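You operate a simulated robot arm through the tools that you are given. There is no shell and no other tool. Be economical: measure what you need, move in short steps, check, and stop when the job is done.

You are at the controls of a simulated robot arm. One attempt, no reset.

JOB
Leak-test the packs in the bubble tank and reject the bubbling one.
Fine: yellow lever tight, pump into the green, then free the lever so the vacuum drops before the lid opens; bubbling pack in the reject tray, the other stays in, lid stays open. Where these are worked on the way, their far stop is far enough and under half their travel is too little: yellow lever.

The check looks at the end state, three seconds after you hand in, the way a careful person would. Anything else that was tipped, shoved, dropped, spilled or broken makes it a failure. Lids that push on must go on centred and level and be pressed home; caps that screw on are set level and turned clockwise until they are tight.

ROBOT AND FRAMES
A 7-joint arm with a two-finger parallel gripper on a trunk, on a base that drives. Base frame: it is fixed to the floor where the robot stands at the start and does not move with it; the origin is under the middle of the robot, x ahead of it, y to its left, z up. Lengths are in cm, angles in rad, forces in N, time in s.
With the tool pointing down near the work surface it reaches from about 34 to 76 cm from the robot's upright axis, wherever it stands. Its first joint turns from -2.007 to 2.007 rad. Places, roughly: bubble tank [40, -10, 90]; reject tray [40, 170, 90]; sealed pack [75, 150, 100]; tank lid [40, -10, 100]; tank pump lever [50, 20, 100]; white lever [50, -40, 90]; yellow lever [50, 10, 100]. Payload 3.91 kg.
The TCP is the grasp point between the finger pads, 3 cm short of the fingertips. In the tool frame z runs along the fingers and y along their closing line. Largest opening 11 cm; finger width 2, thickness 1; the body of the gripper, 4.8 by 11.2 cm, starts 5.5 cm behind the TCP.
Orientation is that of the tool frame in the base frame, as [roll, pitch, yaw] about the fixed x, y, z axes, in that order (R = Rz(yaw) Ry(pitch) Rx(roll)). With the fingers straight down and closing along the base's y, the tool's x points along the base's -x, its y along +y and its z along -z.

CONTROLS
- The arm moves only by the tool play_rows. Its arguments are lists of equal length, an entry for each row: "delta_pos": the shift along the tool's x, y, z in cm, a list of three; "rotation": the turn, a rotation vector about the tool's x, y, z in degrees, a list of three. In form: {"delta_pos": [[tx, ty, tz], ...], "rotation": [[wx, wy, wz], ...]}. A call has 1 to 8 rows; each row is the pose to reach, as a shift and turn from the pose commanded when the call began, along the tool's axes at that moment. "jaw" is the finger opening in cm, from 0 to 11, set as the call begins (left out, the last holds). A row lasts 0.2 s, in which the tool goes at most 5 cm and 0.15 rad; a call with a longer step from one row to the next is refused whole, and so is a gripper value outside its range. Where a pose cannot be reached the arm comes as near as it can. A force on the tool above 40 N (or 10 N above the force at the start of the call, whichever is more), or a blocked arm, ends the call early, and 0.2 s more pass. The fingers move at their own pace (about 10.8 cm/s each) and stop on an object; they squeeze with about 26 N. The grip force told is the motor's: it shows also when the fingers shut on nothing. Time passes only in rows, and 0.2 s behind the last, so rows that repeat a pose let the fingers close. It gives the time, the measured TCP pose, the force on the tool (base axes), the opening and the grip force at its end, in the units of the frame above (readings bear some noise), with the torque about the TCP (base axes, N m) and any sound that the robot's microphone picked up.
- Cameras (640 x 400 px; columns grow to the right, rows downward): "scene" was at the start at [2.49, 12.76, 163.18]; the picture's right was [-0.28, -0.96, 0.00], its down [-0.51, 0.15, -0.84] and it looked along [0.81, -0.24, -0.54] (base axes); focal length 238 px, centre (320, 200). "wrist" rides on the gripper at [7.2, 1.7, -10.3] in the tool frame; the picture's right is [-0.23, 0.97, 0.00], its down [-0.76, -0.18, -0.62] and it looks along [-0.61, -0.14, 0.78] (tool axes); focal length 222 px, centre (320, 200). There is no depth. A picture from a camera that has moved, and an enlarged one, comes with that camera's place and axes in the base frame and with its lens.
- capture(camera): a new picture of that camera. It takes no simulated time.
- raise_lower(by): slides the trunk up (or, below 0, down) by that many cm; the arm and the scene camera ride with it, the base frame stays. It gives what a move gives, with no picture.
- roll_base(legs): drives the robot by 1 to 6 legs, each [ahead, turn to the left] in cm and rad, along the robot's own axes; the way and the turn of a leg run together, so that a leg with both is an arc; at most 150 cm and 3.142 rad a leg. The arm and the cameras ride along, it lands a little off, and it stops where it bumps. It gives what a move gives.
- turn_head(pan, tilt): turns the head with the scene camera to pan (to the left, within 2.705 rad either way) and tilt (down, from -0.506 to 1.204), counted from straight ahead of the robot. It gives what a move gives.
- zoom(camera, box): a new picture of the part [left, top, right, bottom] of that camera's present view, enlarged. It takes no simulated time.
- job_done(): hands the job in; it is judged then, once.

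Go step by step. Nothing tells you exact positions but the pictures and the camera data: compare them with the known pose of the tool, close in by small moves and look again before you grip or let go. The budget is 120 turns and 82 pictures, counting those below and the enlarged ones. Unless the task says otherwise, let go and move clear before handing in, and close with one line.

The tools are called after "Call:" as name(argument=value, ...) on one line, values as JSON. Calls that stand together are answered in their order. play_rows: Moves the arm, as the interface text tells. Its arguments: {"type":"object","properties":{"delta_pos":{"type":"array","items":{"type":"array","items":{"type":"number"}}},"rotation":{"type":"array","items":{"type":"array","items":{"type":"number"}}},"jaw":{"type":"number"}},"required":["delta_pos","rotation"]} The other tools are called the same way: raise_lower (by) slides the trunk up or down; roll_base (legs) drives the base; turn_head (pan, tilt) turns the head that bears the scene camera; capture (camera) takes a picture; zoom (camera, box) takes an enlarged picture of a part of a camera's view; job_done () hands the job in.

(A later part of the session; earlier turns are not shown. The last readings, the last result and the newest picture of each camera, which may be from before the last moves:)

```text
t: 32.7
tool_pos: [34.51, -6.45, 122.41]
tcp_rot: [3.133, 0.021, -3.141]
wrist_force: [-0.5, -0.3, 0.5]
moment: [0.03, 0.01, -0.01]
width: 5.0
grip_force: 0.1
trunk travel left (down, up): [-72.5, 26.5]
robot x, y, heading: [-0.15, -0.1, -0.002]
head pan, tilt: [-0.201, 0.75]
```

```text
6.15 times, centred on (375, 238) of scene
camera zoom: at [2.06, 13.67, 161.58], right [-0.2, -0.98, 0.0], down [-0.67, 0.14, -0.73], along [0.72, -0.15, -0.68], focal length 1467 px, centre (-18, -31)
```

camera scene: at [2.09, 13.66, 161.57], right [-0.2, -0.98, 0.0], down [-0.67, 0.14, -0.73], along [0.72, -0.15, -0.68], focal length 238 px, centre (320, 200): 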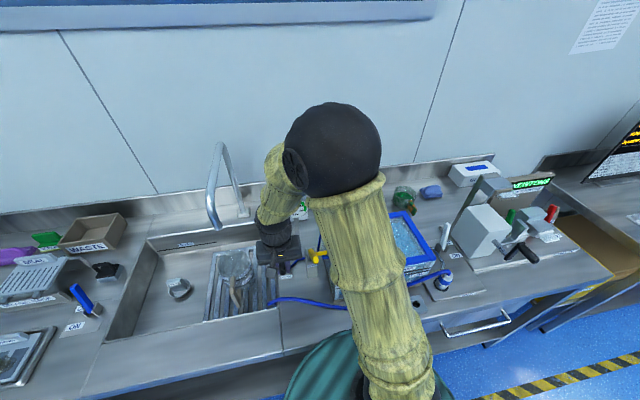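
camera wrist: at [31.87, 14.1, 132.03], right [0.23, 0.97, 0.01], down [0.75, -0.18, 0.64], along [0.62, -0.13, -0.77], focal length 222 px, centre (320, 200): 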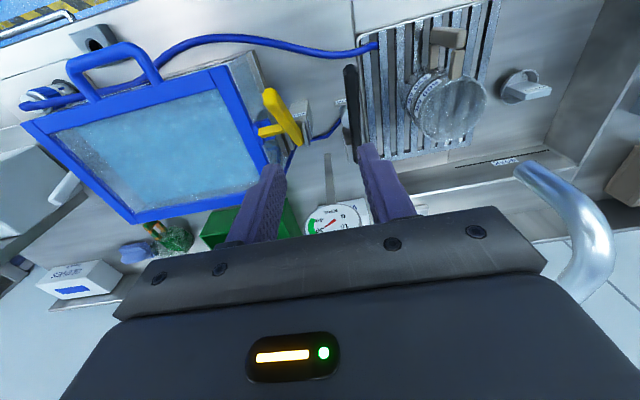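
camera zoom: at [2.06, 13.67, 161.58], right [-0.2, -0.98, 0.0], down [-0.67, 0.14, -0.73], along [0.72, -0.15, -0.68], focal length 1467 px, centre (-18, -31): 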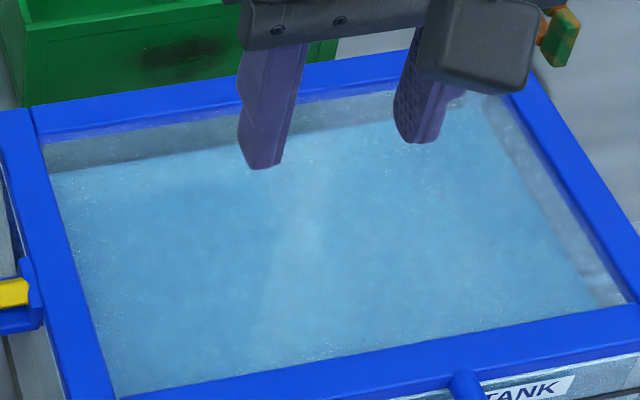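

The gauge is steady at about 29, in the green, but the water is cloudy. I'll take an unobstructed wrist view of the lid.

Call:
play_rows(delta_pos=[[0, 4, 0], [0, 8, 0], [0, 12, 0], [0, 16, 0], [-1, 18, 0], [-1, 18, 0]], rotation=[[0, 0, 0], [0, 0, 0], [0, 0, 0], [0, 0, 0], [0, 0, 0], [0, 0, 0]])

Call:
zoom(camera="wrist", box=[10, 40, 290, 215])

Call:
zoom(camera="scene", box=[325, 205, 425, 270])

```text
t: 34.1
tool_pos: [35.27, 11.51, 122.74]
tcp_rot: [3.132, 0.019, -3.14]
wrist_force: [-0.7, 0.0, -0.1]
moment: [-0.01, -0.01, -0.01]
width: 5.04
grip_force: 0.0
trunk travel left (down, up): [-72.5, 26.5]
robot x, y, heading: [-0.11, 0.0, 0.004]
head pan, tilt: [-0.201, 0.75]
```

```text
2.29 times, centred on (150, 128) of wrist
camera zoom: at [28.02, 13.17, 132.94], right [0.23, 0.97, 0.01], down [0.75, -0.18, 0.64], along [0.62, -0.13, -0.77], focal length 508 px, centre (709, 366)
```

zoom: 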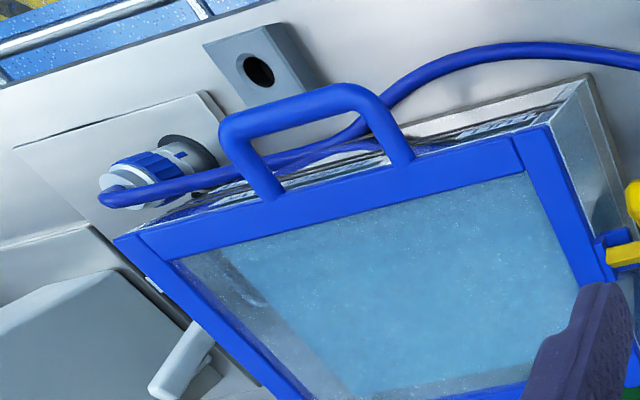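

```text
6.15 times, centred on (375, 238) of scene
camera zoom: at [1.99, 13.64, 161.59], right [-0.2, -0.98, 0.0], down [-0.67, 0.14, -0.73], along [0.72, -0.15, -0.68], focal length 1467 px, centre (-18, -31)
```

zoom: 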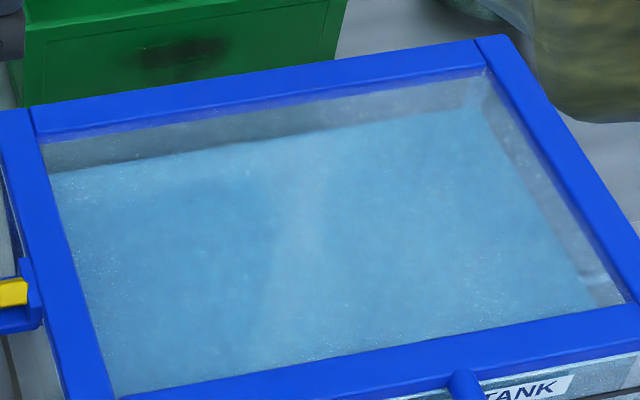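

No packs are visible through the surface. I'll check the tank's front pane and the left side closely.

Call:
zoom(camera="scene", box=[320, 255, 430, 305])

Call:
capture(camera="wrist")

```text
5.82 times, centred on (375, 280) of scene
camera zoom: at [1.99, 13.64, 161.59], right [-0.2, -0.98, 0.0], down [-0.67, 0.14, -0.73], along [0.72, -0.15, -0.68], focal length 1387 px, centre (0, -266)
```

zoom: 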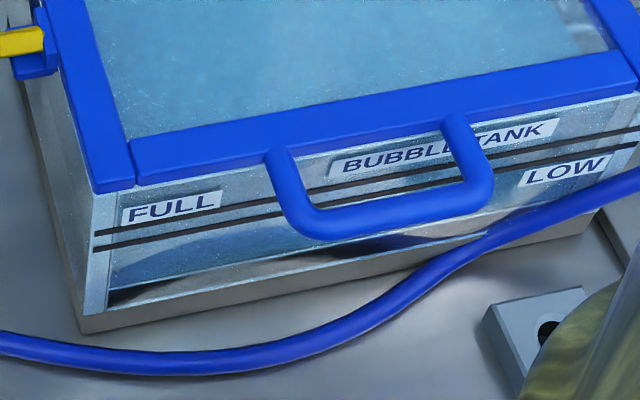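

```text
38 pictures are left
camera wrist: at [28.02, 13.17, 132.94], right [0.23, 0.97, 0.01], down [0.75, -0.18, 0.64], along [0.62, -0.13, -0.77], focal length 222 px, centre (320, 200)
```

wrist: 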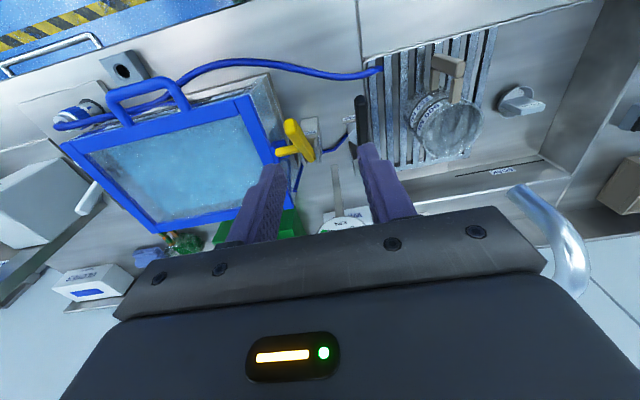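

I can't see packs from above through the lid. I'll back the robot away from the counter and lower the trunk to look level through the tank's front pane.

Call:
roll_base(legs=[[-38, 0]])

Call:
raise_lower(by=-48)

Call:
turn_head(pan=-0.25, tilt=0.2)

Call:
capture(camera="scene")

```text
t: 36.5
tool_pos: [-3.22, 11.42, 122.6]
tcp_rot: [3.135, 0.018, 3.14]
wrist_force: [-0.5, -0.7, 0.0]
moment: [-0.01, -0.03, -0.01]
width: 5.0
grip_force: 0.1
trunk travel left (down, up): [-72.5, 26.5]
robot x, y, heading: [-38.53, -0.16, -0.005]
head pan, tilt: [-0.201, 0.75]
```

```text
refused: -48 is not a number from -40 to 40
```

```text
t: 37.5
tool_pos: [-3.07, 11.45, 122.69]
tcp_rot: [3.133, 0.019, 3.139]
wrist_force: [0.9, -0.1, -0.2]
moment: [0.01, 0.02, 0.01]
width: 5.04
grip_force: 0.0
trunk travel left (down, up): [-72.5, 26.5]
robot x, y, heading: [-38.39, 0.2, -0.005]
head pan, tilt: [-0.25, 0.201]
```

```text
37 pictures are left
camera scene: at [-35.47, 13.06, 166.54], right [-0.25, -0.97, 0.0], down [-0.19, 0.05, -0.98], along [0.95, -0.25, -0.2], focal length 238 px, centre (320, 200)
```

scene: 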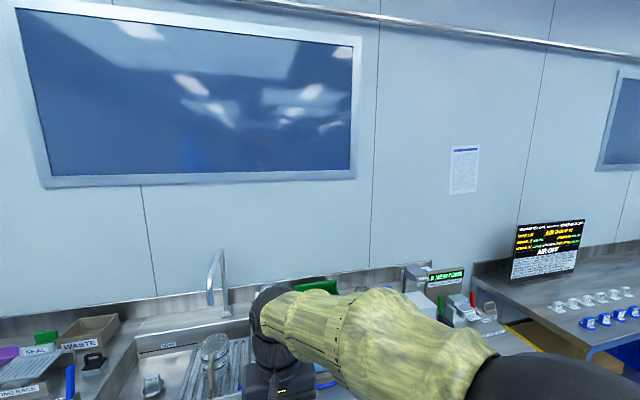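

Call:
raise_lower(by=-40)

Call:
raise_lower(by=-12)

Call:
capture(camera="scene")

```text
t: 41.3
tool_pos: [-3.0, 11.38, 82.61]
tcp_rot: [3.133, 0.02, 3.14]
wrist_force: [-0.1, -0.6, -0.6]
moment: [-0.03, 0.0, 0.0]
width: 4.99
grip_force: 0.0
trunk travel left (down, up): [-32.5, 66.5]
robot x, y, heading: [-38.24, -0.3, 0.001]
head pan, tilt: [-0.25, 0.201]
```

```text
t: 42.8
tool_pos: [-3.03, 11.42, 70.6]
tcp_rot: [3.133, 0.02, 3.139]
wrist_force: [0.3, 0.6, -0.2]
moment: [-0.02, -0.04, -0.01]
width: 4.99
grip_force: 0.0
trunk travel left (down, up): [-20.5, 78.5]
robot x, y, heading: [-38.74, 0.28, -0.001]
head pan, tilt: [-0.25, 0.201]
```

```text
36 pictures are left
camera scene: at [-35.49, 13.05, 114.55], right [-0.25, -0.97, 0.0], down [-0.19, 0.05, -0.98], along [0.95, -0.25, -0.2], focal length 238 px, centre (320, 200)
```

scene: 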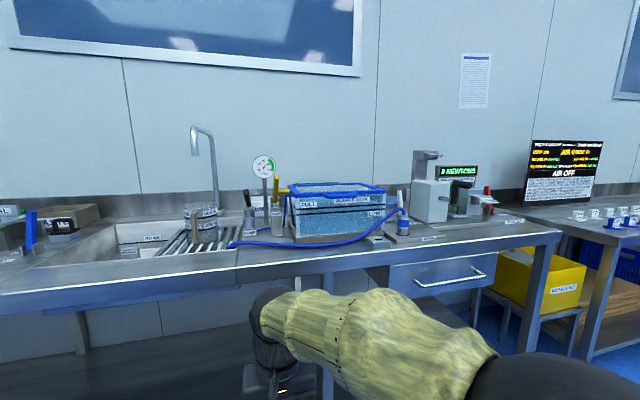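

Now there's a clear level view of the tank front.

Call:
zoom(camera="scene", box=[240, 150, 400, 250])

Call:
zoom(camera="scene", box=[285, 180, 393, 248])

```text
4.00 times, centred on (320, 200) of scene
camera zoom: at [-35.49, 13.05, 114.55], right [-0.25, -0.97, 0.0], down [-0.19, 0.05, -0.98], along [0.95, -0.25, -0.2], focal length 954 px, centre (320, 200)
```

zoom: 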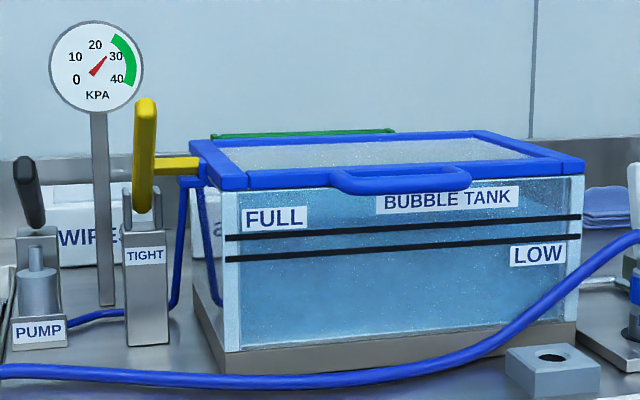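

```text
5.88 times, centred on (339, 214) of scene
camera zoom: at [-35.49, 13.05, 114.55], right [-0.25, -0.97, 0.0], down [-0.19, 0.05, -0.98], along [0.95, -0.25, -0.2], focal length 1403 px, centre (208, 118)
```

zoom: 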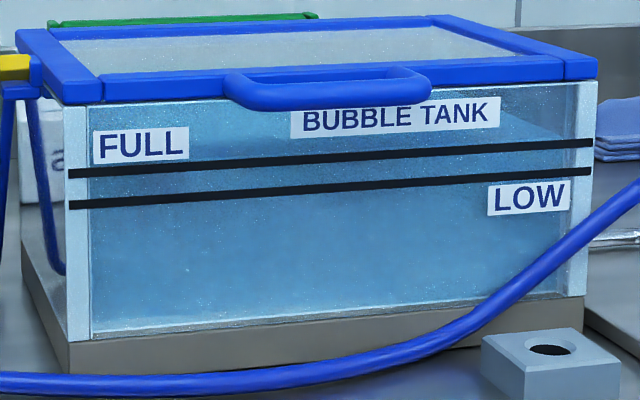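

Call:
zoom(camera="scene", box=[296, 206, 346, 238])

Call:
zoom(camera="scene", box=[338, 203, 388, 235])

```text
12.50 times, centred on (321, 222) of scene
camera zoom: at [-35.49, 13.05, 114.55], right [-0.25, -0.97, 0.0], down [-0.19, 0.05, -0.98], along [0.95, -0.25, -0.2], focal length 2981 px, centre (308, -75)
```

zoom: 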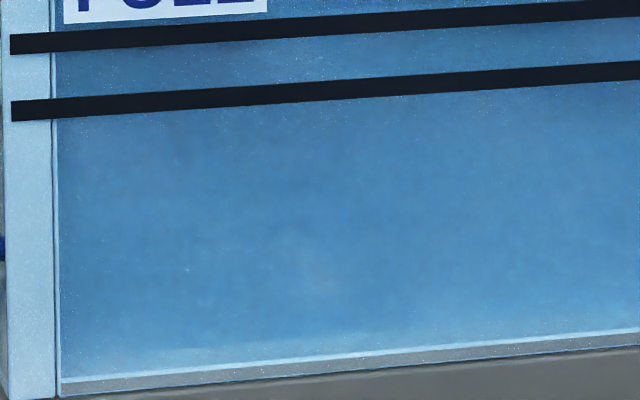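

```text
12.50 times, centred on (363, 219) of scene
camera zoom: at [-35.49, 13.05, 114.55], right [-0.25, -0.97, 0.0], down [-0.19, 0.05, -0.98], along [0.95, -0.25, -0.2], focal length 2981 px, centre (-218, -38)
```

zoom: 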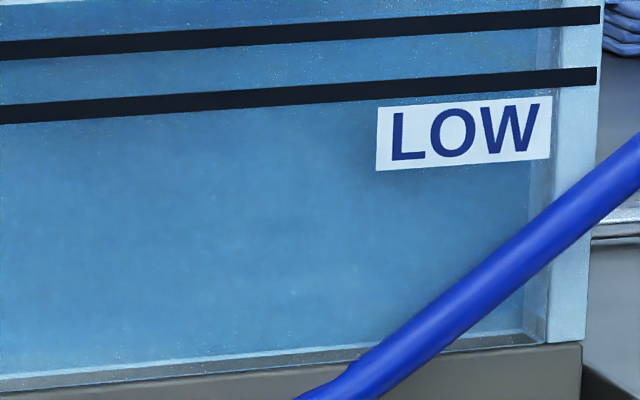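

I see no pack through the pane, so either the water hides them or they lie deep. The vacuum holds near 29, so I'll drive back in and look straight down through the lid with the wrist camera before venting.

Call:
raise_lower(by=40)

Call:
raise_lower(by=12)

Call:
roll_base(legs=[[38.3, 0]])

Call:
play_rows(delta_pos=[[0, -4, 0], [0, -8, 0], [0, -12, 0], [-1, -16, 0], [-2, -20, 0], [-3, -23, 2], [-3, -23, 4], [-3, -23, 4]], rotation=[[0, 7, 0], [0, 14, 0], [0, 21, 0], [0, 28, 0], [0, 35, 0], [0, 38, 0], [0, 38, 0], [0, 38, 0]])

Call:
capture(camera="wrist")

```text
t: 46.6
tool_pos: [-3.1, 11.42, 110.61]
tcp_rot: [3.134, 0.019, 3.139]
wrist_force: [-0.6, -0.5, -0.2]
moment: [-0.05, 0.0, 0.04]
width: 4.99
grip_force: 0.1
trunk travel left (down, up): [-60.5, 38.5]
robot x, y, heading: [-38.24, 0.28, -0.009]
head pan, tilt: [-0.25, 0.201]
```

```text
t: 48.1
tool_pos: [-3.08, 11.47, 122.54]
tcp_rot: [3.134, 0.019, 3.14]
wrist_force: [-0.7, 0.9, 0.6]
moment: [0.02, 0.01, -0.02]
width: 5.01
grip_force: 0.1
trunk travel left (down, up): [-72.5, 26.5]
robot x, y, heading: [-38.58, 0.1, -0.004]
head pan, tilt: [-0.25, 0.201]
```

```text
t: 50.6
tool_pos: [35.6, 11.67, 122.68]
tcp_rot: [3.134, 0.019, -3.135]
wrist_force: [0.5, -0.4, 0.2]
moment: [-0.01, 0.0, 0.03]
width: 5.02
grip_force: 0.1
trunk travel left (down, up): [-72.5, 26.5]
robot x, y, heading: [0.0, 0.33, 0.0]
head pan, tilt: [-0.25, 0.201]
```

```text
t: 52.4
tool_pos: [38.78, -11.22, 118.8]
tcp_rot: [3.13, -0.645, -3.13]
wrist_force: [-1.0, -0.1, -0.1]
moment: [-0.02, 0.02, 0.01]
width: 5.02
grip_force: 0.1
trunk travel left (down, up): [-72.5, 26.5]
robot x, y, heading: [0.06, -0.03, 0.005]
head pan, tilt: [-0.25, 0.201]
```

```text
31 pictures are left
camera wrist: at [39.26, -9.56, 131.42], right [0.18, 0.98, -0.13], down [0.98, -0.17, 0.04], along [0.02, -0.13, -0.99], focal length 222 px, centre (320, 200)
```

wrist: 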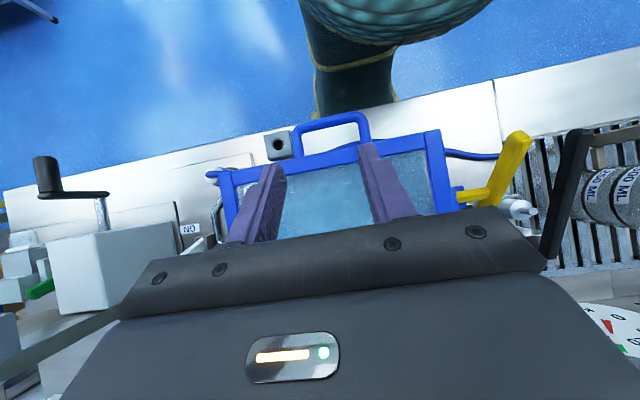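

The gripper hides half of it, so I'll shift so the tank lies left of the fingers.

Call:
play_rows(delta_pos=[[0, 1, -4.5], [0, 4, -8], [-1.5, 7, -10.5], [-4, 10, -12.8], [-7, 13, -12.8], [-10.4, 16, -12.8], [-10.4, 18, -12.8], [-10.4, 18, -12.8]], rotation=[[0, 0, 0], [0, 0, 0], [0, 0, 0], [0, 0, 0], [0, 0, 0], [0, 0, 0], [0, 0, 0], [0, 0, 0]])

Call:
capture(camera="wrist")

```text
t: 54.2
tool_pos: [49.59, 4.22, 125.26]
tcp_rot: [3.139, -0.644, 3.141]
wrist_force: [-0.7, -0.6, -0.7]
moment: [0.04, 0.01, -0.03]
width: 5.0
grip_force: 0.1
out of reach, approached as far as the arm can: row 4, 5, 6, 7, 8
trunk travel left (down, up): [-72.5, 26.5]
robot x, y, heading: [0.47, -0.05, 0.006]
head pan, tilt: [-0.25, 0.201]
```

```text
30 pictures are left
camera wrist: at [50.06, 5.92, 138.01], right [0.19, 0.97, -0.13], down [0.98, -0.18, 0.04], along [0.02, -0.14, -0.99], focal length 222 px, centre (320, 200)
```

wrist: 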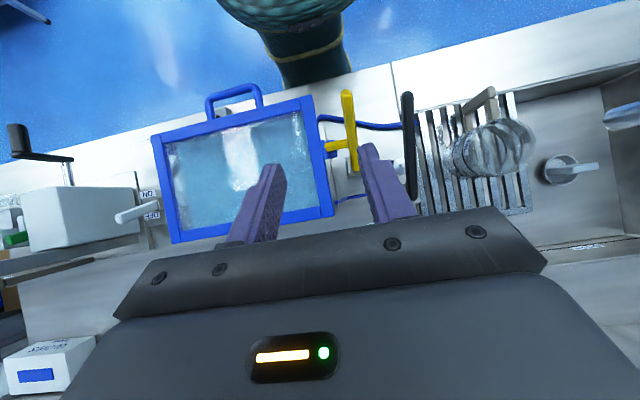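

Call:
zoom(camera="wrist", box=[145, 90, 345, 245])

```text
2.58 times, centred on (245, 168) of wrist
camera zoom: at [50.06, 5.92, 138.01], right [0.19, 0.97, -0.13], down [0.98, -0.18, 0.04], along [0.02, -0.14, -0.99], focal length 573 px, centre (514, 284)
```

zoom: 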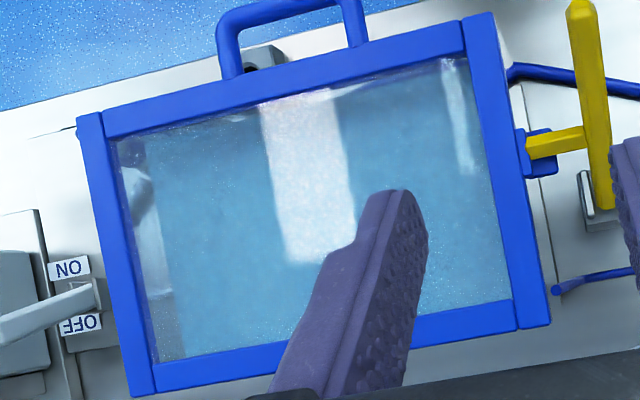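

The bright patches look like ceiling reflections, and no pack shows. The water level, vacuum and lever are all as wanted, so I'll free the lever now, open the lid and see the packs directly, repeating the cycle if needed.

Call:
play_rows(delta_pos=[[0, 0, 0], [1.0, 1, 1], [2.0, 2, 3.5], [3.0, 3, 6.5], [4.0, 3.5, 9.5], [4.84, 3.5, 12.4], [4.84, 3.5, 12.4]], rotation=[[0, -7, 0], [0, -14, 0], [0, -21, 0], [0, -28, 0], [0, -35, 0], [0, -37, 0], [0, -37, 0]])

Call:
turn_head(pan=-0.2, tilt=0.75)

```text
t: 55.8
tool_pos: [38.15, 7.93, 118.62]
tcp_rot: [3.132, 0.001, -3.136]
wrist_force: [0.6, 0.5, 0.3]
moment: [0.0, -0.01, 0.02]
width: 4.98
grip_force: 0.2
trunk travel left (down, up): [-72.5, 26.5]
robot x, y, heading: [0.18, 0.33, 0.002]
head pan, tilt: [-0.25, 0.201]
```

```text
t: 56.8
tool_pos: [38.21, 8.02, 118.6]
tcp_rot: [3.136, 0.003, -3.137]
wrist_force: [0.0, -0.5, -0.4]
moment: [-0.01, 0.0, 0.01]
width: 5.01
grip_force: 0.0
trunk travel left (down, up): [-72.5, 26.5]
robot x, y, heading: [0.29, 0.08, 0.007]
head pan, tilt: [-0.201, 0.75]
```

Call:
play_rows(delta_pos=[[0, -0.1, 4.5], [0, -0.2, 9], [0, -0.2, 12], [0, -0.2, 14], [0, -0.2, 14]], rotation=[[0, 0, 0], [0, 0, 0], [0, 0, 0], [0, 0, 0], [0, 0, 0]])

Call:
play_rows(delta_pos=[[0, 0, 0], [0, 0, 0], [0, 0, 0]], rotation=[[0, 0, 0], [0, 0, 0], [0, 0, 0]], jaw=0)

Call:
play_rows(delta_pos=[[-1.1, 0, -0.94], [-2.5, 0, -1.74], [-4.0, 0, -2.29], [-5.6, 0, -2.56], [-7.2, 0, -2.56], [-8.8, 0, -2.29], [-10.3, 0, -1.74], [-10.6, 0, -1.6]], rotation=[[0, 0, 0], [0, 0, 0], [0, 0, 0], [0, 0, 0], [0, 0, 0], [0, 0, 0], [0, 0, 0], [0, 0, 0]])

```text
t: 58.0
tool_pos: [38.23, 7.6, 104.38]
tcp_rot: [3.136, 0.003, -3.137]
wrist_force: [0.4, -0.4, -0.2]
moment: [-0.02, -0.01, 0.0]
width: 5.0
grip_force: 0.1
trunk travel left (down, up): [-72.5, 26.5]
robot x, y, heading: [0.27, -0.02, 0.01]
head pan, tilt: [-0.201, 0.75]
```

```text
t: 58.8
tool_pos: [38.22, 7.8, 104.37]
tcp_rot: [3.134, 0.001, -3.135]
wrist_force: [-0.1, 8.5, -1.1]
moment: [-1.38, 0.04, -0.64]
width: 1.59
grip_force: 44.8
trunk travel left (down, up): [-72.5, 26.5]
robot x, y, heading: [0.48, -0.09, 0.006]
head pan, tilt: [-0.201, 0.75]
```

```text
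t: 60.5
tool_pos: [49.01, 7.86, 106.37]
tcp_rot: [3.133, 0.007, -3.135]
wrist_force: [-3.6, 18.5, 22.1]
moment: [-1.29, 1.07, -0.15]
width: 1.59
grip_force: 45.0
trunk travel left (down, up): [-72.5, 26.5]
robot x, y, heading: [0.35, -0.09, 0.0]
head pan, tilt: [-0.201, 0.75]
```

The lever is freed back to its stop. I'll release it, rise, check the gauge, then back off a little to reach the lid handle near (30.3, -10.4, 101.9).

Call:
play_rows(delta_pos=[[0, 0, 0], [0, 0, 0], [0, 0, -4.5], [0, 0, -9], [0, 0, -13], [3, 0, -16], [6, -3, -17], [9, -6, -17]], rotation=[[0, 0, 0], [0, 0, 0], [0, 0, 0], [0, 0, 0], [0, 0, 0], [0, 0, 0], [0, 0, 0], [0, 0, 0]], jaw=5)

Call:
zoom(camera="scene", box=[280, 180, 440, 290])

Call:
roll_base(legs=[[-8, 0]])

Call:
raise_lower(by=12)

```text
t: 62.4
tool_pos: [39.91, 1.21, 123.06]
tcp_rot: [3.133, 0.001, -3.136]
wrist_force: [-0.7, 0.3, -0.4]
moment: [0.0, 0.0, -0.03]
width: 4.99
grip_force: 0.0
trunk travel left (down, up): [-72.5, 26.5]
robot x, y, heading: [0.16, -0.1, 0.006]
head pan, tilt: [-0.201, 0.75]
```

```text
3.64 times, centred on (360, 235) of scene
camera zoom: at [2.06, 13.68, 161.59], right [-0.2, -0.98, 0.0], down [-0.67, 0.13, -0.73], along [0.72, -0.14, -0.68], focal length 867 px, centre (174, 73)
```

zoom: 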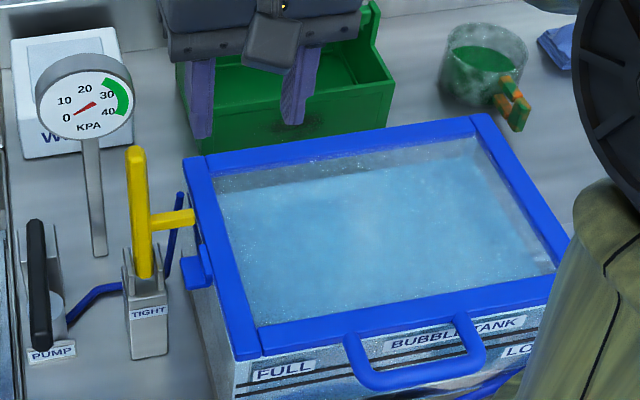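

```text
t: 63.4
tool_pos: [32.22, 1.25, 123.15]
tcp_rot: [3.136, 0.003, -3.137]
wrist_force: [-0.5, -0.2, 0.9]
moment: [0.03, -0.03, -0.01]
width: 4.99
grip_force: 0.1
trunk travel left (down, up): [-72.5, 26.5]
robot x, y, heading: [-7.74, 0.01, 0.002]
head pan, tilt: [-0.201, 0.75]
```

```text
t: 64.9
tool_pos: [32.24, 1.29, 135.02]
tcp_rot: [3.135, 0.001, -3.135]
wrist_force: [-1.0, 0.4, 0.0]
moment: [-0.01, -0.02, 0.01]
width: 5.01
grip_force: 0.0
trunk travel left (down, up): [-84.5, 14.5]
robot x, y, heading: [-8.08, 0.36, -0.0]
head pan, tilt: [-0.201, 0.75]
```

Call:
play_rows(delta_pos=[[0.2, -1.5, 2], [0.4, -3, 4], [0.7, -4.5, 6], [1, -6, 8], [1.3, -7.5, 10], [1.6, -9, 12], [1.9, -10.5, 13.5], [1.9, -11.7, 15]], rotation=[[0, 0, 8], [0, 0, 16], [0, 0, 24], [0, 0, 32], [0, 0, 40], [0, 0, 48], [0, 0, 56], [0, 0, 64]])

Call:
play_rows(delta_pos=[[0, 0, 1], [0, 0, 2], [0, 0, 4], [0, 0, 6], [0, 0, 6]], rotation=[[0, 0, 8], [0, 0, 16], [0, 0, 24], [0, 0, 26], [0, 0, 26]])

Call:
capture(camera="wrist")

Call:
zoom(camera="scene", box=[260, 160, 420, 280])

```text
t: 66.7
tool_pos: [30.64, -10.37, 119.9]
tcp_rot: [3.137, -0.006, 2.027]
wrist_force: [0.5, 0.7, -0.1]
moment: [0.0, 0.03, -0.01]
width: 5.01
grip_force: 0.1
trunk travel left (down, up): [-84.5, 14.5]
robot x, y, heading: [-7.75, -0.07, 0.005]
head pan, tilt: [-0.201, 0.75]
```

```text
t: 67.9
tool_pos: [30.42, -10.3, 114.23]
tcp_rot: [3.141, -0.007, 1.574]
wrist_force: [0.8, -0.4, -0.1]
moment: [0.0, 0.0, 0.0]
width: 5.02
grip_force: 0.1
trunk travel left (down, up): [-84.5, 14.5]
robot x, y, heading: [-7.63, -0.16, 0.002]
head pan, tilt: [-0.201, 0.75]
```

```text
27 pictures are left
camera wrist: at [32.26, -3.05, 124.58], right [0.97, -0.22, 0.0], down [-0.18, -0.77, 0.62], along [-0.14, -0.6, -0.79], focal length 222 px, centre (320, 200)
```

wrist: 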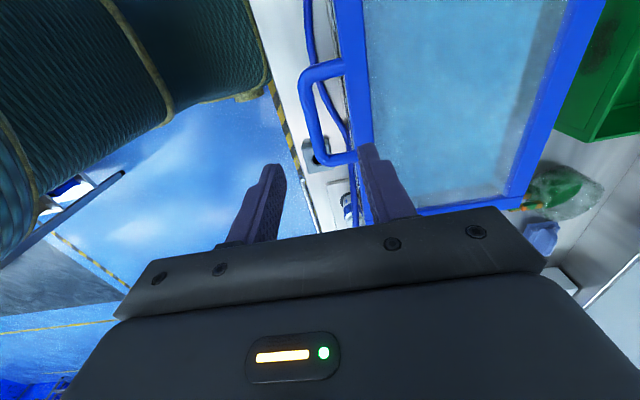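

```text
3.33 times, centred on (340, 220) of scene
camera zoom: at [-5.56, 13.69, 173.59], right [-0.2, -0.98, 0.0], down [-0.67, 0.14, -0.73], along [0.72, -0.14, -0.68], focal length 795 px, centre (253, 133)
```

zoom: 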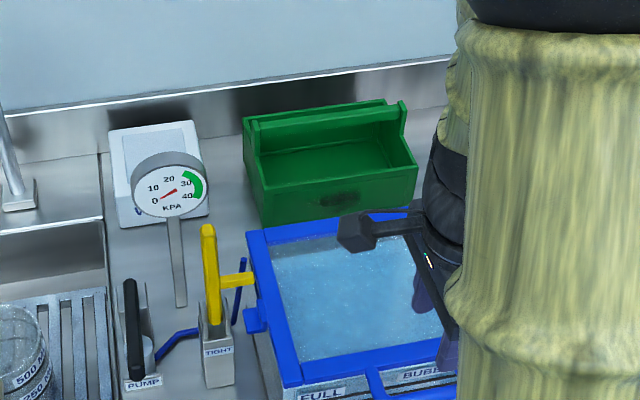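

The handle bar is confirmed at x≈30, y -6 to -15. I'll check the gauge, then go down and grip the bar.

Call:
zoom(camera="scene", box=[285, 192, 325, 222])

Call:
play_rows(delta_pos=[[0, -0.2, 4], [0, -0.2, 8], [0, -0.2, 11], [0, -0.2, 12.3], [0, -0.2, 12.3]], rotation=[[0, 0, 0], [0, 0, 0], [0, 0, 0], [0, 0, 0], [0, 0, 0]], jaw=4)

Call:
capture(camera="wrist")

```text
13.33 times, centred on (305, 207) of scene
camera zoom: at [-5.56, 13.69, 173.59], right [-0.2, -0.98, 0.0], down [-0.67, 0.14, -0.73], along [0.72, -0.14, -0.68], focal length 3179 px, centre (520, 107)
```

zoom: 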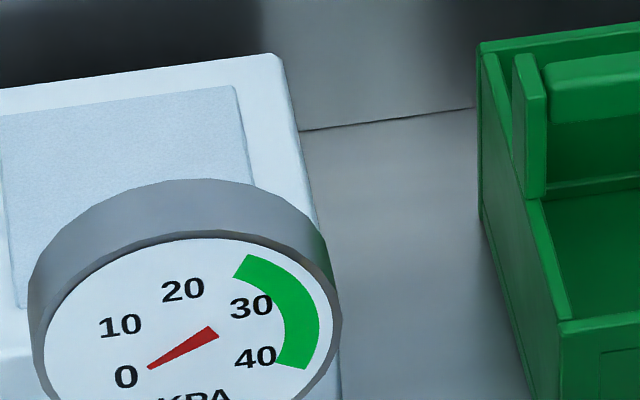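

```text
t: 68.9
tool_pos: [30.42, -10.11, 102.24]
tcp_rot: [3.129, -0.003, 1.573]
wrist_force: [-4.7, 1.3, 27.4]
moment: [-0.31, -0.83, -0.01]
width: 3.78
grip_force: 0.0
trunk travel left (down, up): [-84.5, 14.5]
robot x, y, heading: [-7.75, 0.31, 0.007]
head pan, tilt: [-0.201, 0.75]
stopped in row 5: the force on the tool passed its limit (the readings are from after the stop); the commanded pose is now the measured one
```

```text
24 pictures are left
camera wrist: at [32.09, -3.06, 112.73], right [0.97, -0.22, 0.01], down [-0.18, -0.77, 0.62], along [-0.13, -0.6, -0.79], focal length 222 px, centre (320, 200)
```

wrist: 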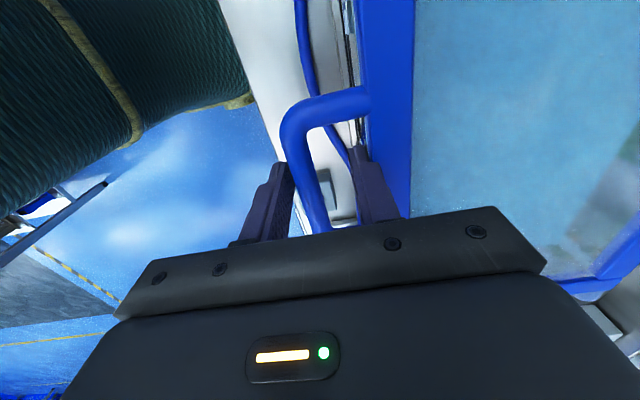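

The gauge has dropped to 0. The inner finger is touching the lid edge, so I'll lift slightly, shift toward the bar and close.

Call:
play_rows(delta_pos=[[0, 0, -1], [0, -0.4, -1], [0, -0.4, -1], [0, -0.4, -0.3], [0, -0.4, 0.2]], rotation=[[0, 0, 0], [0, 0, 0], [0, 0, 0], [0, 0, 0], [0, 0, 0]], jaw=3)

Call:
play_rows(delta_pos=[[0, 0, 0], [0, 0, 0], [0, 0, 0]], rotation=[[0, 0, 0], [0, 0, 0], [0, 0, 0]], jaw=0)

```text
t: 70.1
tool_pos: [30.11, -10.36, 101.93]
tcp_rot: [3.133, -0.006, 1.575]
wrist_force: [-0.4, -0.4, 0.2]
moment: [0.0, -0.04, -0.04]
width: 2.98
grip_force: 0.2
trunk travel left (down, up): [-84.5, 14.5]
robot x, y, heading: [-8.02, -0.02, 0.0]
head pan, tilt: [-0.201, 0.75]
```

```text
t: 70.9
tool_pos: [29.8, -10.28, 101.93]
tcp_rot: [3.133, -0.008, 1.575]
wrist_force: [-21.2, -0.1, -3.9]
moment: [0.3, 0.17, -0.86]
width: 1.36
grip_force: 44.6
trunk travel left (down, up): [-84.5, 14.5]
robot x, y, heading: [-7.55, 0.08, 0.002]
head pan, tilt: [-0.201, 0.75]
```

Bar gripped. I'll lift the lid along its hinge arc, slowly at first.

Call:
play_rows(delta_pos=[[0, 0.15, -1.3], [0, 0.4, -2.7], [0, 0.8, -4.6], [0, 1.5, -6.6], [0, 2.3, -8.5], [0, 3.25, -10.35]], rotation=[[0, 0, 0], [0, 0, 0], [0, 0, 0], [0, 0, 0], [0, 0, 0], [0, 0, 0]])

Call:
capture(camera="scene")

```text
t: 72.0
tool_pos: [30.71, -10.34, 108.65]
tcp_rot: [-3.138, -0.01, 1.57]
wrist_force: [-21.5, -3.2, 2.2]
moment: [-0.97, 0.29, -0.64]
width: 1.37
grip_force: 44.6
trunk travel left (down, up): [-84.5, 14.5]
robot x, y, heading: [-7.64, 0.01, 0.001]
head pan, tilt: [-0.201, 0.75]
stopped in row 5: the force on the tool passed its limit (the readings are from after the stop); the commanded pose is now the measured one
```

```text
23 pictures are left
camera scene: at [-5.84, 13.63, 173.6], right [-0.2, -0.98, 0.0], down [-0.67, 0.14, -0.73], along [0.72, -0.14, -0.68], focal length 238 px, centre (320, 200)
```

scene: 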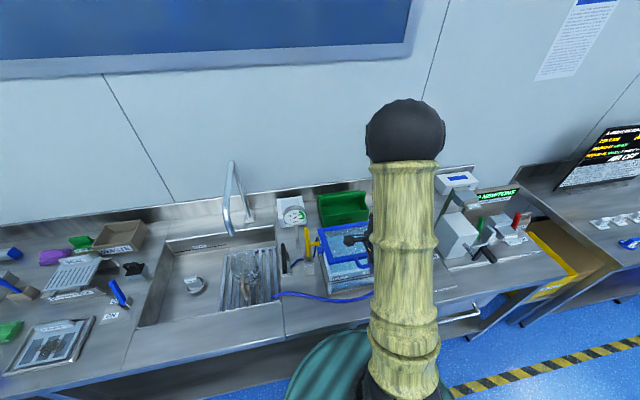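

The lid is lifting but there's a sideways strain. I'll continue slowly, with a slightly flatter forward component.

Call:
play_rows(delta_pos=[[0, -0.5, 0], [0, -0.4, -1], [0, -0.1, -2], [0, 0.3, -3], [0, 0.7, -4], [0, 1.2, -5]], rotation=[[0, 0, 0], [0, 0, 0], [0, 0, 0], [0, 0, 0], [0, 0, 0], [0, 0, 0]])

```text
t: 73.4
tool_pos: [32.75, -10.3, 113.61]
tcp_rot: [3.138, -0.007, 1.574]
wrist_force: [8.9, -0.7, -7.3]
moment: [-0.46, 0.04, -0.83]
width: 1.37
grip_force: 44.8
trunk travel left (down, up): [-84.5, 14.5]
robot x, y, heading: [-7.73, -0.06, 0.007]
head pan, tilt: [-0.201, 0.75]
```

Call:
play_rows(delta_pos=[[0, 1.0, 0], [0, 2.36, -2.35], [0, 3.95, -4.35], [0, 5.5, -5.95], [0, 7.1, -7.35], [0, 9.4, -8.95]], rotation=[[0, 0, 0], [0, 0, 0], [0, 0, 0], [0, 0, 0], [0, 0, 0], [0, 0, 0]])

```text
t: 74.8
tool_pos: [41.87, -10.33, 122.9]
tcp_rot: [3.138, -0.005, 1.578]
wrist_force: [-1.1, 11.3, -2.8]
moment: [-0.51, 0.21, -0.52]
width: 1.36
grip_force: 45.1
trunk travel left (down, up): [-84.5, 14.5]
robot x, y, heading: [-7.71, 0.21, 0.006]
head pan, tilt: [-0.201, 0.75]
```

Call:
play_rows(delta_pos=[[0, 2.6, -1.4], [0, 5.8, -2.6], [0, 9.6, -3.4], [0, 12.7, -3.6], [0, 15, -3.5], [0, 17, -3.2], [0, 19, -2.8]], rotation=[[0, 0, 0], [0, 0, 0], [0, 0, 0], [0, 0, 0], [0, 0, 0], [0, 0, 0], [0, 0, 0]])

Call:
capture(camera="scene")

```text
t: 76.3
tool_pos: [58.05, -10.28, 125.95]
tcp_rot: [-3.124, -0.008, 1.573]
wrist_force: [-20.2, 2.2, 8.9]
moment: [0.09, 0.39, 0.17]
width: 1.38
grip_force: 44.9
trunk travel left (down, up): [-84.5, 14.5]
robot x, y, heading: [-7.7, -0.28, 0.004]
head pan, tilt: [-0.201, 0.75]
stopped in row 7: the force on the tool passed its limit (the readings are from after the stop); the commanded pose is now the measured one
```

```text
22 pictures are left
camera scene: at [-6.02, 13.83, 173.62], right [-0.2, -0.98, 0.0], down [-0.67, 0.13, -0.73], along [0.72, -0.15, -0.68], focal length 238 px, centre (320, 200)
```

scene: 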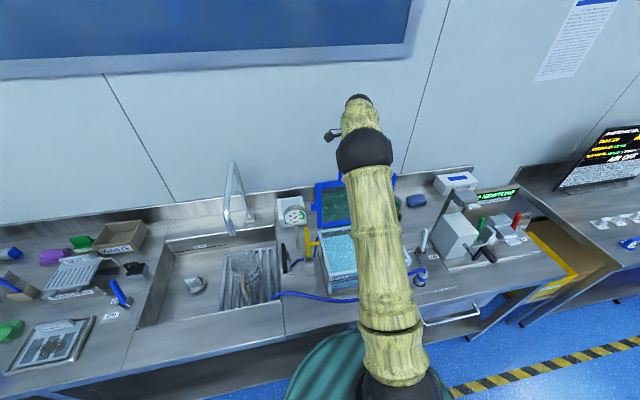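

The lid is at its stop, about 100° and past vertical. I'll let go, rise, clear back, and look into the tank.

Call:
play_rows(delta_pos=[[0, 0, 0], [0, 0, 0], [0, 0, -3], [0, 0, -6], [0, -4, -8], [0, -8.5, -8], [-1, -13, -8], [-3, -17, -7]], rotation=[[0, 0, 0], [0, 0, 0], [0, 0, 0], [0, 0, 0], [0, 0, 0], [0, 0, 0], [0, 0, 0], [0, 0, 0]], jaw=4)

Call:
play_rows(delta_pos=[[3, -3, 0], [6, -6, 0], [9, -7, 0], [13, -7, 0], [17, -7, 0], [17, -7, 0]], rotation=[[0, 0, 0], [0, 0, 0], [0, 0, 0], [0, 0, 0], [0, 0, 0], [0, 0, 0]])

Call:
zoom(camera="scene", box=[290, 170, 440, 300])

Call:
capture(camera="wrist")

```text
t: 78.1
tool_pos: [41.56, -13.68, 133.13]
tcp_rot: [-3.128, -0.01, 1.573]
wrist_force: [-1.1, 0.7, 0.1]
moment: [0.02, 0.0, 0.01]
width: 4.01
grip_force: 0.1
trunk travel left (down, up): [-84.5, 14.5]
robot x, y, heading: [-7.71, -0.22, 0.003]
head pan, tilt: [-0.201, 0.75]
```

```text
t: 79.5
tool_pos: [34.52, 3.22, 133.37]
tcp_rot: [-3.128, -0.007, 1.573]
wrist_force: [0.3, 0.2, -0.4]
moment: [-0.01, -0.01, 0.02]
width: 4.0
grip_force: 0.0
trunk travel left (down, up): [-84.5, 14.5]
robot x, y, heading: [-7.51, -0.16, -0.0]
head pan, tilt: [-0.201, 0.75]
```

```text
3.08 times, centred on (365, 235) of scene
camera zoom: at [-5.56, 13.6, 173.59], right [-0.2, -0.98, 0.0], down [-0.67, 0.14, -0.73], along [0.72, -0.14, -0.68], focal length 734 px, centre (182, 92)
```

zoom: 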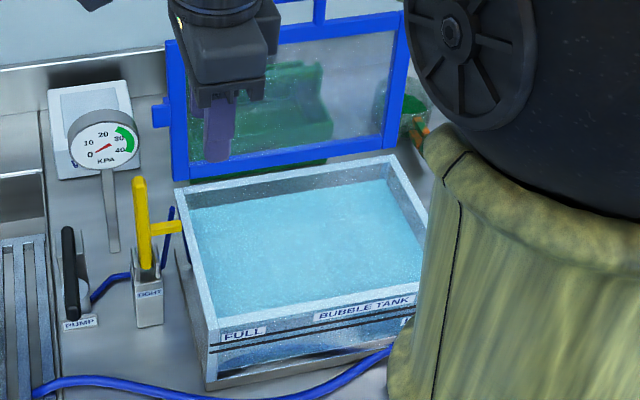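

```text
20 pictures are left
camera wrist: at [36.48, 10.39, 143.75], right [0.97, -0.23, -0.02], down [-0.17, -0.77, 0.62], along [-0.15, -0.6, -0.78], focal length 222 px, centre (320, 200)
```

wrist: 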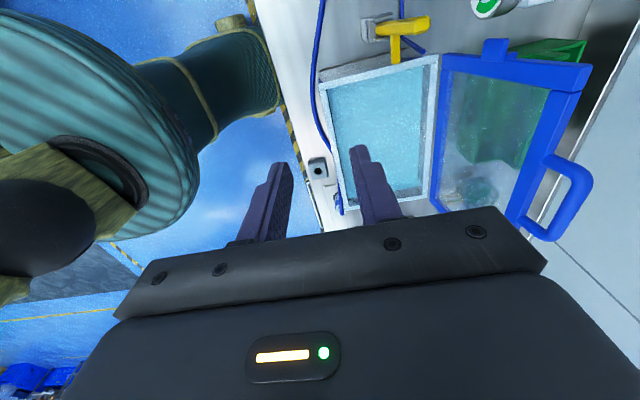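

The lid stands open, and no packs are in the tank. Two pouch-like items lie at the far bench near (76, 150) and (77, 135), likely the packs, so I'll drive there and look.

Call:
roll_base(legs=[[0, 1.571], [145, 0], [0, -1.571]])

Call:
turn_head(pan=0.0, tilt=0.6)

Call:
capture(camera="scene")

```text
t: 94.2
tool_pos: [30.24, 147.46, 133.3]
tcp_rot: [-3.127, -0.009, 1.637]
wrist_force: [0.6, 0.4, -0.1]
moment: [0.0, 0.01, 0.02]
width: 4.0
grip_force: 0.0
trunk travel left (down, up): [-84.5, 14.5]
robot x, y, heading: [-11.62, 141.59, 0.067]
head pan, tilt: [-0.201, 0.75]
```

```text
t: 94.9
tool_pos: [30.21, 147.42, 133.33]
tcp_rot: [-3.126, -0.009, 1.638]
wrist_force: [-0.3, -0.5, 0.2]
moment: [-0.01, 0.0, 0.0]
width: 3.99
grip_force: 0.0
trunk travel left (down, up): [-84.5, 14.5]
robot x, y, heading: [-11.59, 141.56, 0.063]
head pan, tilt: [0.0, 0.6]
```

```text
19 pictures are left
camera scene: at [-9.82, 156.92, 174.87], right [0.07, -1.0, 0.0], down [-0.56, -0.04, -0.82], along [0.82, 0.05, -0.57], focal length 238 px, centre (320, 200)
```

scene: 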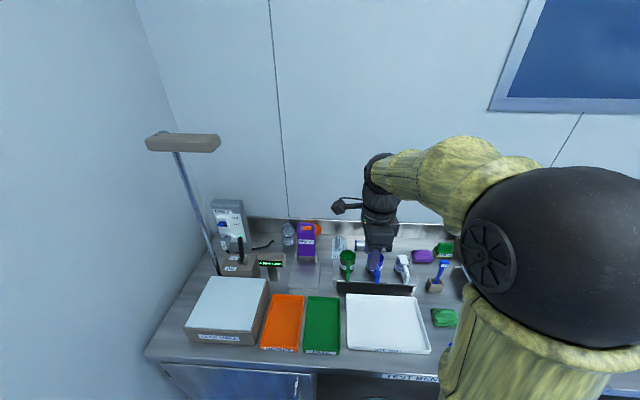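

Call:
zoom(camera="scene", box=[240, 215, 470, 360])

Call:
capture(camera="wrist")

```text
2.76 times, centred on (355, 288) of scene
camera zoom: at [-9.82, 156.92, 174.87], right [0.07, -1.0, 0.0], down [-0.56, -0.04, -0.82], along [0.82, 0.05, -0.57], focal length 658 px, centre (223, -41)
```

zoom: 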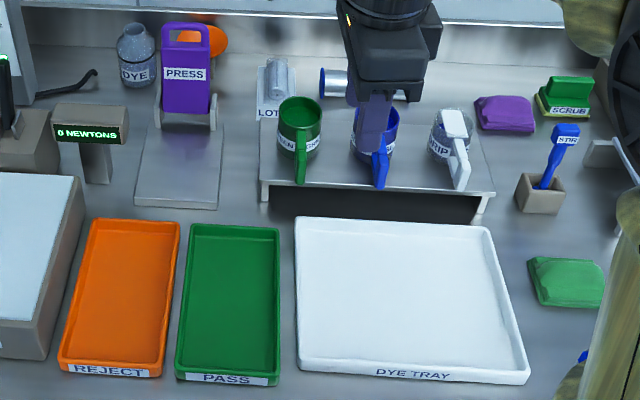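

```text
17 pictures are left
camera wrist: at [31.73, 154.72, 143.75], right [0.99, -0.16, -0.02], down [-0.12, -0.78, 0.62], along [-0.11, -0.61, -0.78], focal length 222 px, centre (320, 200)
```

wrist: 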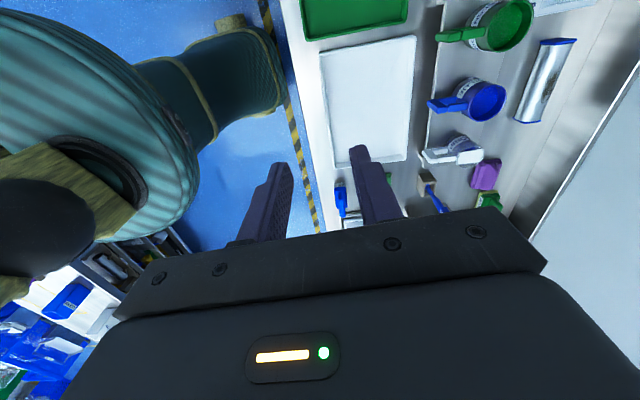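

REJECT is the orange tray near (38, 175). There's a "LOT" holder near (73, 152), where the sealed pack is said to be; I'll look at it closely.

Call:
zoom(camera="scene", box=[322, 228, 392, 276])

```text
8.33 times, centred on (357, 252) of scene
camera zoom: at [-9.82, 156.92, 174.87], right [0.07, -1.0, 0.0], down [-0.56, -0.04, -0.82], along [0.82, 0.05, -0.57], focal length 1987 px, centre (12, -233)
```

zoom: 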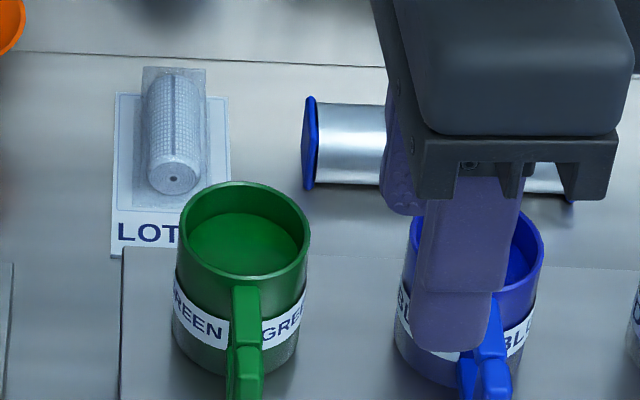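

The LOT card holds a single pack that belongs to another bench job, so the test packs should be in the tank under the cloudy water. I'll drive back and look straight into the open tank.

Call:
roll_base(legs=[[0, -1.6], [141, 0], [0, 1.54]])

```text
t: 109.7
tool_pos: [32.5, 2.25, 133.22]
tcp_rot: [-3.126, -0.005, 1.573]
wrist_force: [-0.1, -0.6, 1.0]
moment: [0.02, -0.01, 0.0]
width: 4.01
grip_force: 0.0
trunk travel left (down, up): [-84.5, 14.5]
robot x, y, heading: [-9.39, -0.93, 0.001]
head pan, tilt: [0.0, 0.6]
```

Call:
play_rows(delta_pos=[[-3.5, 1.5, 0], [-7, 3, 0], [-10.5, 4.5, 0], [-14, 6, 1], [-17.5, 7.5, 3], [-21, 9, 5], [-24, 10.5, 7], [-26, 10.5, 9]], rotation=[[0, 6, 0], [0, 12, 0], [0, 18, 0], [0, 24, 0], [0, 30, 0], [0, 36, 0], [0, 38, 0], [0, 38, 0]])

Call:
capture(camera="wrist")

```text
t: 111.5
tool_pos: [42.72, -23.7, 124.04]
tcp_rot: [-3.123, -0.672, 1.561]
wrist_force: [-0.6, -0.1, -0.1]
moment: [-0.01, 0.02, 0.01]
width: 4.0
grip_force: 0.1
trunk travel left (down, up): [-84.5, 14.5]
robot x, y, heading: [-9.86, -0.87, 0.003]
head pan, tilt: [0.0, 0.6]
```

```text
15 pictures are left
camera wrist: at [44.71, -24.48, 136.57], right [0.97, -0.18, -0.15], down [-0.18, -0.98, 0.02], along [-0.16, 0.01, -0.99], focal length 222 px, centre (320, 200)
```

wrist: 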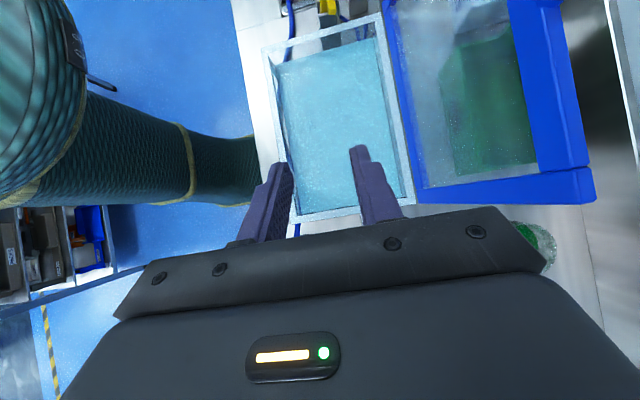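

Call:
zoom(camera="wrist", box=[255, 10, 435, 220])

```text
1.90 times, centred on (345, 115) of wrist
camera zoom: at [44.71, -24.48, 136.57], right [0.97, -0.18, -0.15], down [-0.18, -0.98, 0.02], along [-0.16, 0.01, -0.99], focal length 423 px, centre (272, 362)
```

zoom: 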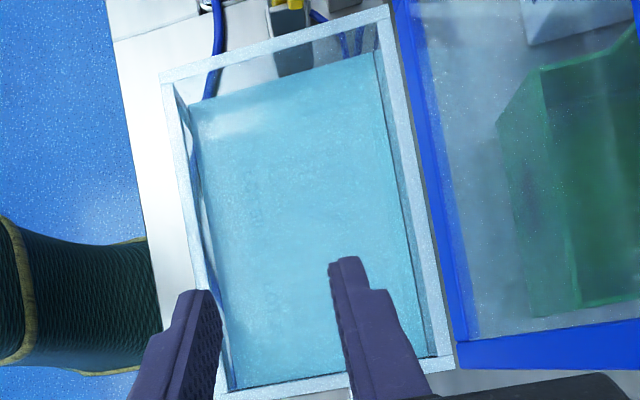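

There's a faint reddish shade around (38, -6, 90), and it matches a smudge I saw through the front pane. A submerged pack may be there, so I'll zoom in.

Call:
zoom(camera="wrist", box=[305, 30, 375, 130])

```text
4.00 times, centred on (340, 80) of wrist
camera zoom: at [44.71, -24.48, 136.57], right [0.97, -0.18, -0.15], down [-0.18, -0.98, 0.02], along [-0.16, 0.01, -0.99], focal length 888 px, centre (240, 680)
```

zoom: 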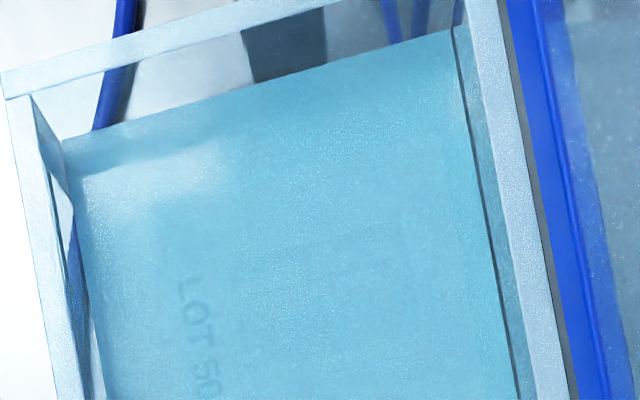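

Text "LOT 50.." shows under the water, so the packs are in there. I'll look at the other part too.

Call:
zoom(camera="wrist", box=[285, 70, 405, 200])

```text
3.08 times, centred on (345, 135) of wrist
camera zoom: at [44.71, -24.48, 136.57], right [0.97, -0.18, -0.15], down [-0.18, -0.98, 0.02], along [-0.16, 0.01, -0.99], focal length 684 px, centre (243, 400)
```

zoom: 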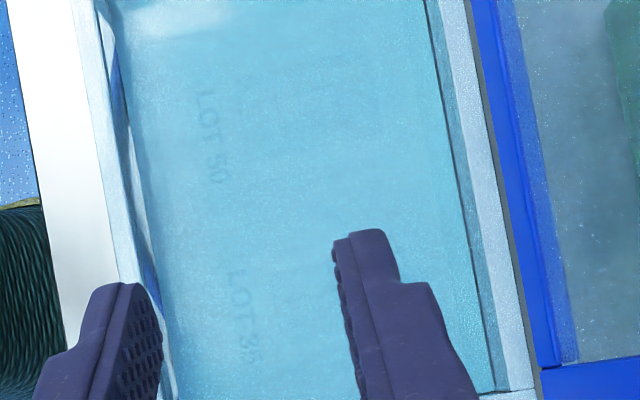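

Both packs are there: "LOT 50" near y≈-6 and "LOT 3x" near y≈-18. I know where to look now, so I'll close the lid and repeat the test; first I'll regrip the lid handle.

Call:
play_rows(delta_pos=[[2.4, 0.3, 0], [4.8, 0.6, 0], [7.2, 0.9, 0], [9.6, 1.2, 0], [12, 1.5, 0], [14.4, 1.8, 0.2], [16.7, 2, 0.3], [16.7, 2, 0.3]], rotation=[[0, -5.5, 0], [0, -11, 0], [0, -16.5, 0], [0, -22, 0], [0, -27.5, 0], [0, -33, 0], [0, -38.5, 0], [0, -38.5, 0]])

```text
t: 113.3
tool_pos: [44.97, -10.49, 134.03]
tcp_rot: [-3.127, 0.001, 1.571]
wrist_force: [0.3, 0.6, 0.2]
moment: [-0.01, -0.02, 0.03]
width: 3.98
grip_force: 0.1
trunk travel left (down, up): [-84.5, 14.5]
robot x, y, heading: [-9.27, -1.05, 0.001]
head pan, tilt: [0.0, 0.6]
```

Call:
play_rows(delta_pos=[[0, 4.5, 0], [0, 9, 0], [0, 13, 0], [0, 13, 0], [0, 13, 3], [0, 13, 6], [0, 13, 7.8], [0, 13, 7.8]], rotation=[[0, 0, 0], [0, 0, 0], [0, 0, 0], [0, 0, 0], [0, 0, 0], [0, 0, 0], [0, 0, 0], [0, 0, 0]])

Call:
play_rows(delta_pos=[[0, 0, 0], [0, 0, 0], [0, 0, 0]], rotation=[[0, 0, 0], [0, 0, 0], [0, 0, 0]], jaw=0)

```text
t: 115.1
tool_pos: [57.91, -10.44, 126.15]
tcp_rot: [-3.127, 0.0, 1.571]
wrist_force: [-0.8, 0.1, 0.8]
moment: [0.0, 0.02, 0.0]
width: 4.01
grip_force: 0.0
trunk travel left (down, up): [-84.5, 14.5]
robot x, y, heading: [-9.43, -1.16, -0.002]
head pan, tilt: [0.0, 0.6]
```

```text
t: 115.9
tool_pos: [57.93, -10.4, 126.09]
tcp_rot: [-3.128, 0.0, 1.572]
wrist_force: [1.6, -0.1, -0.5]
moment: [0.0, -0.03, 0.16]
width: 1.38
grip_force: 45.2
trunk travel left (down, up): [-84.5, 14.5]
robot x, y, heading: [-10.02, -0.8, -0.005]
head pan, tilt: [0.0, 0.6]
```

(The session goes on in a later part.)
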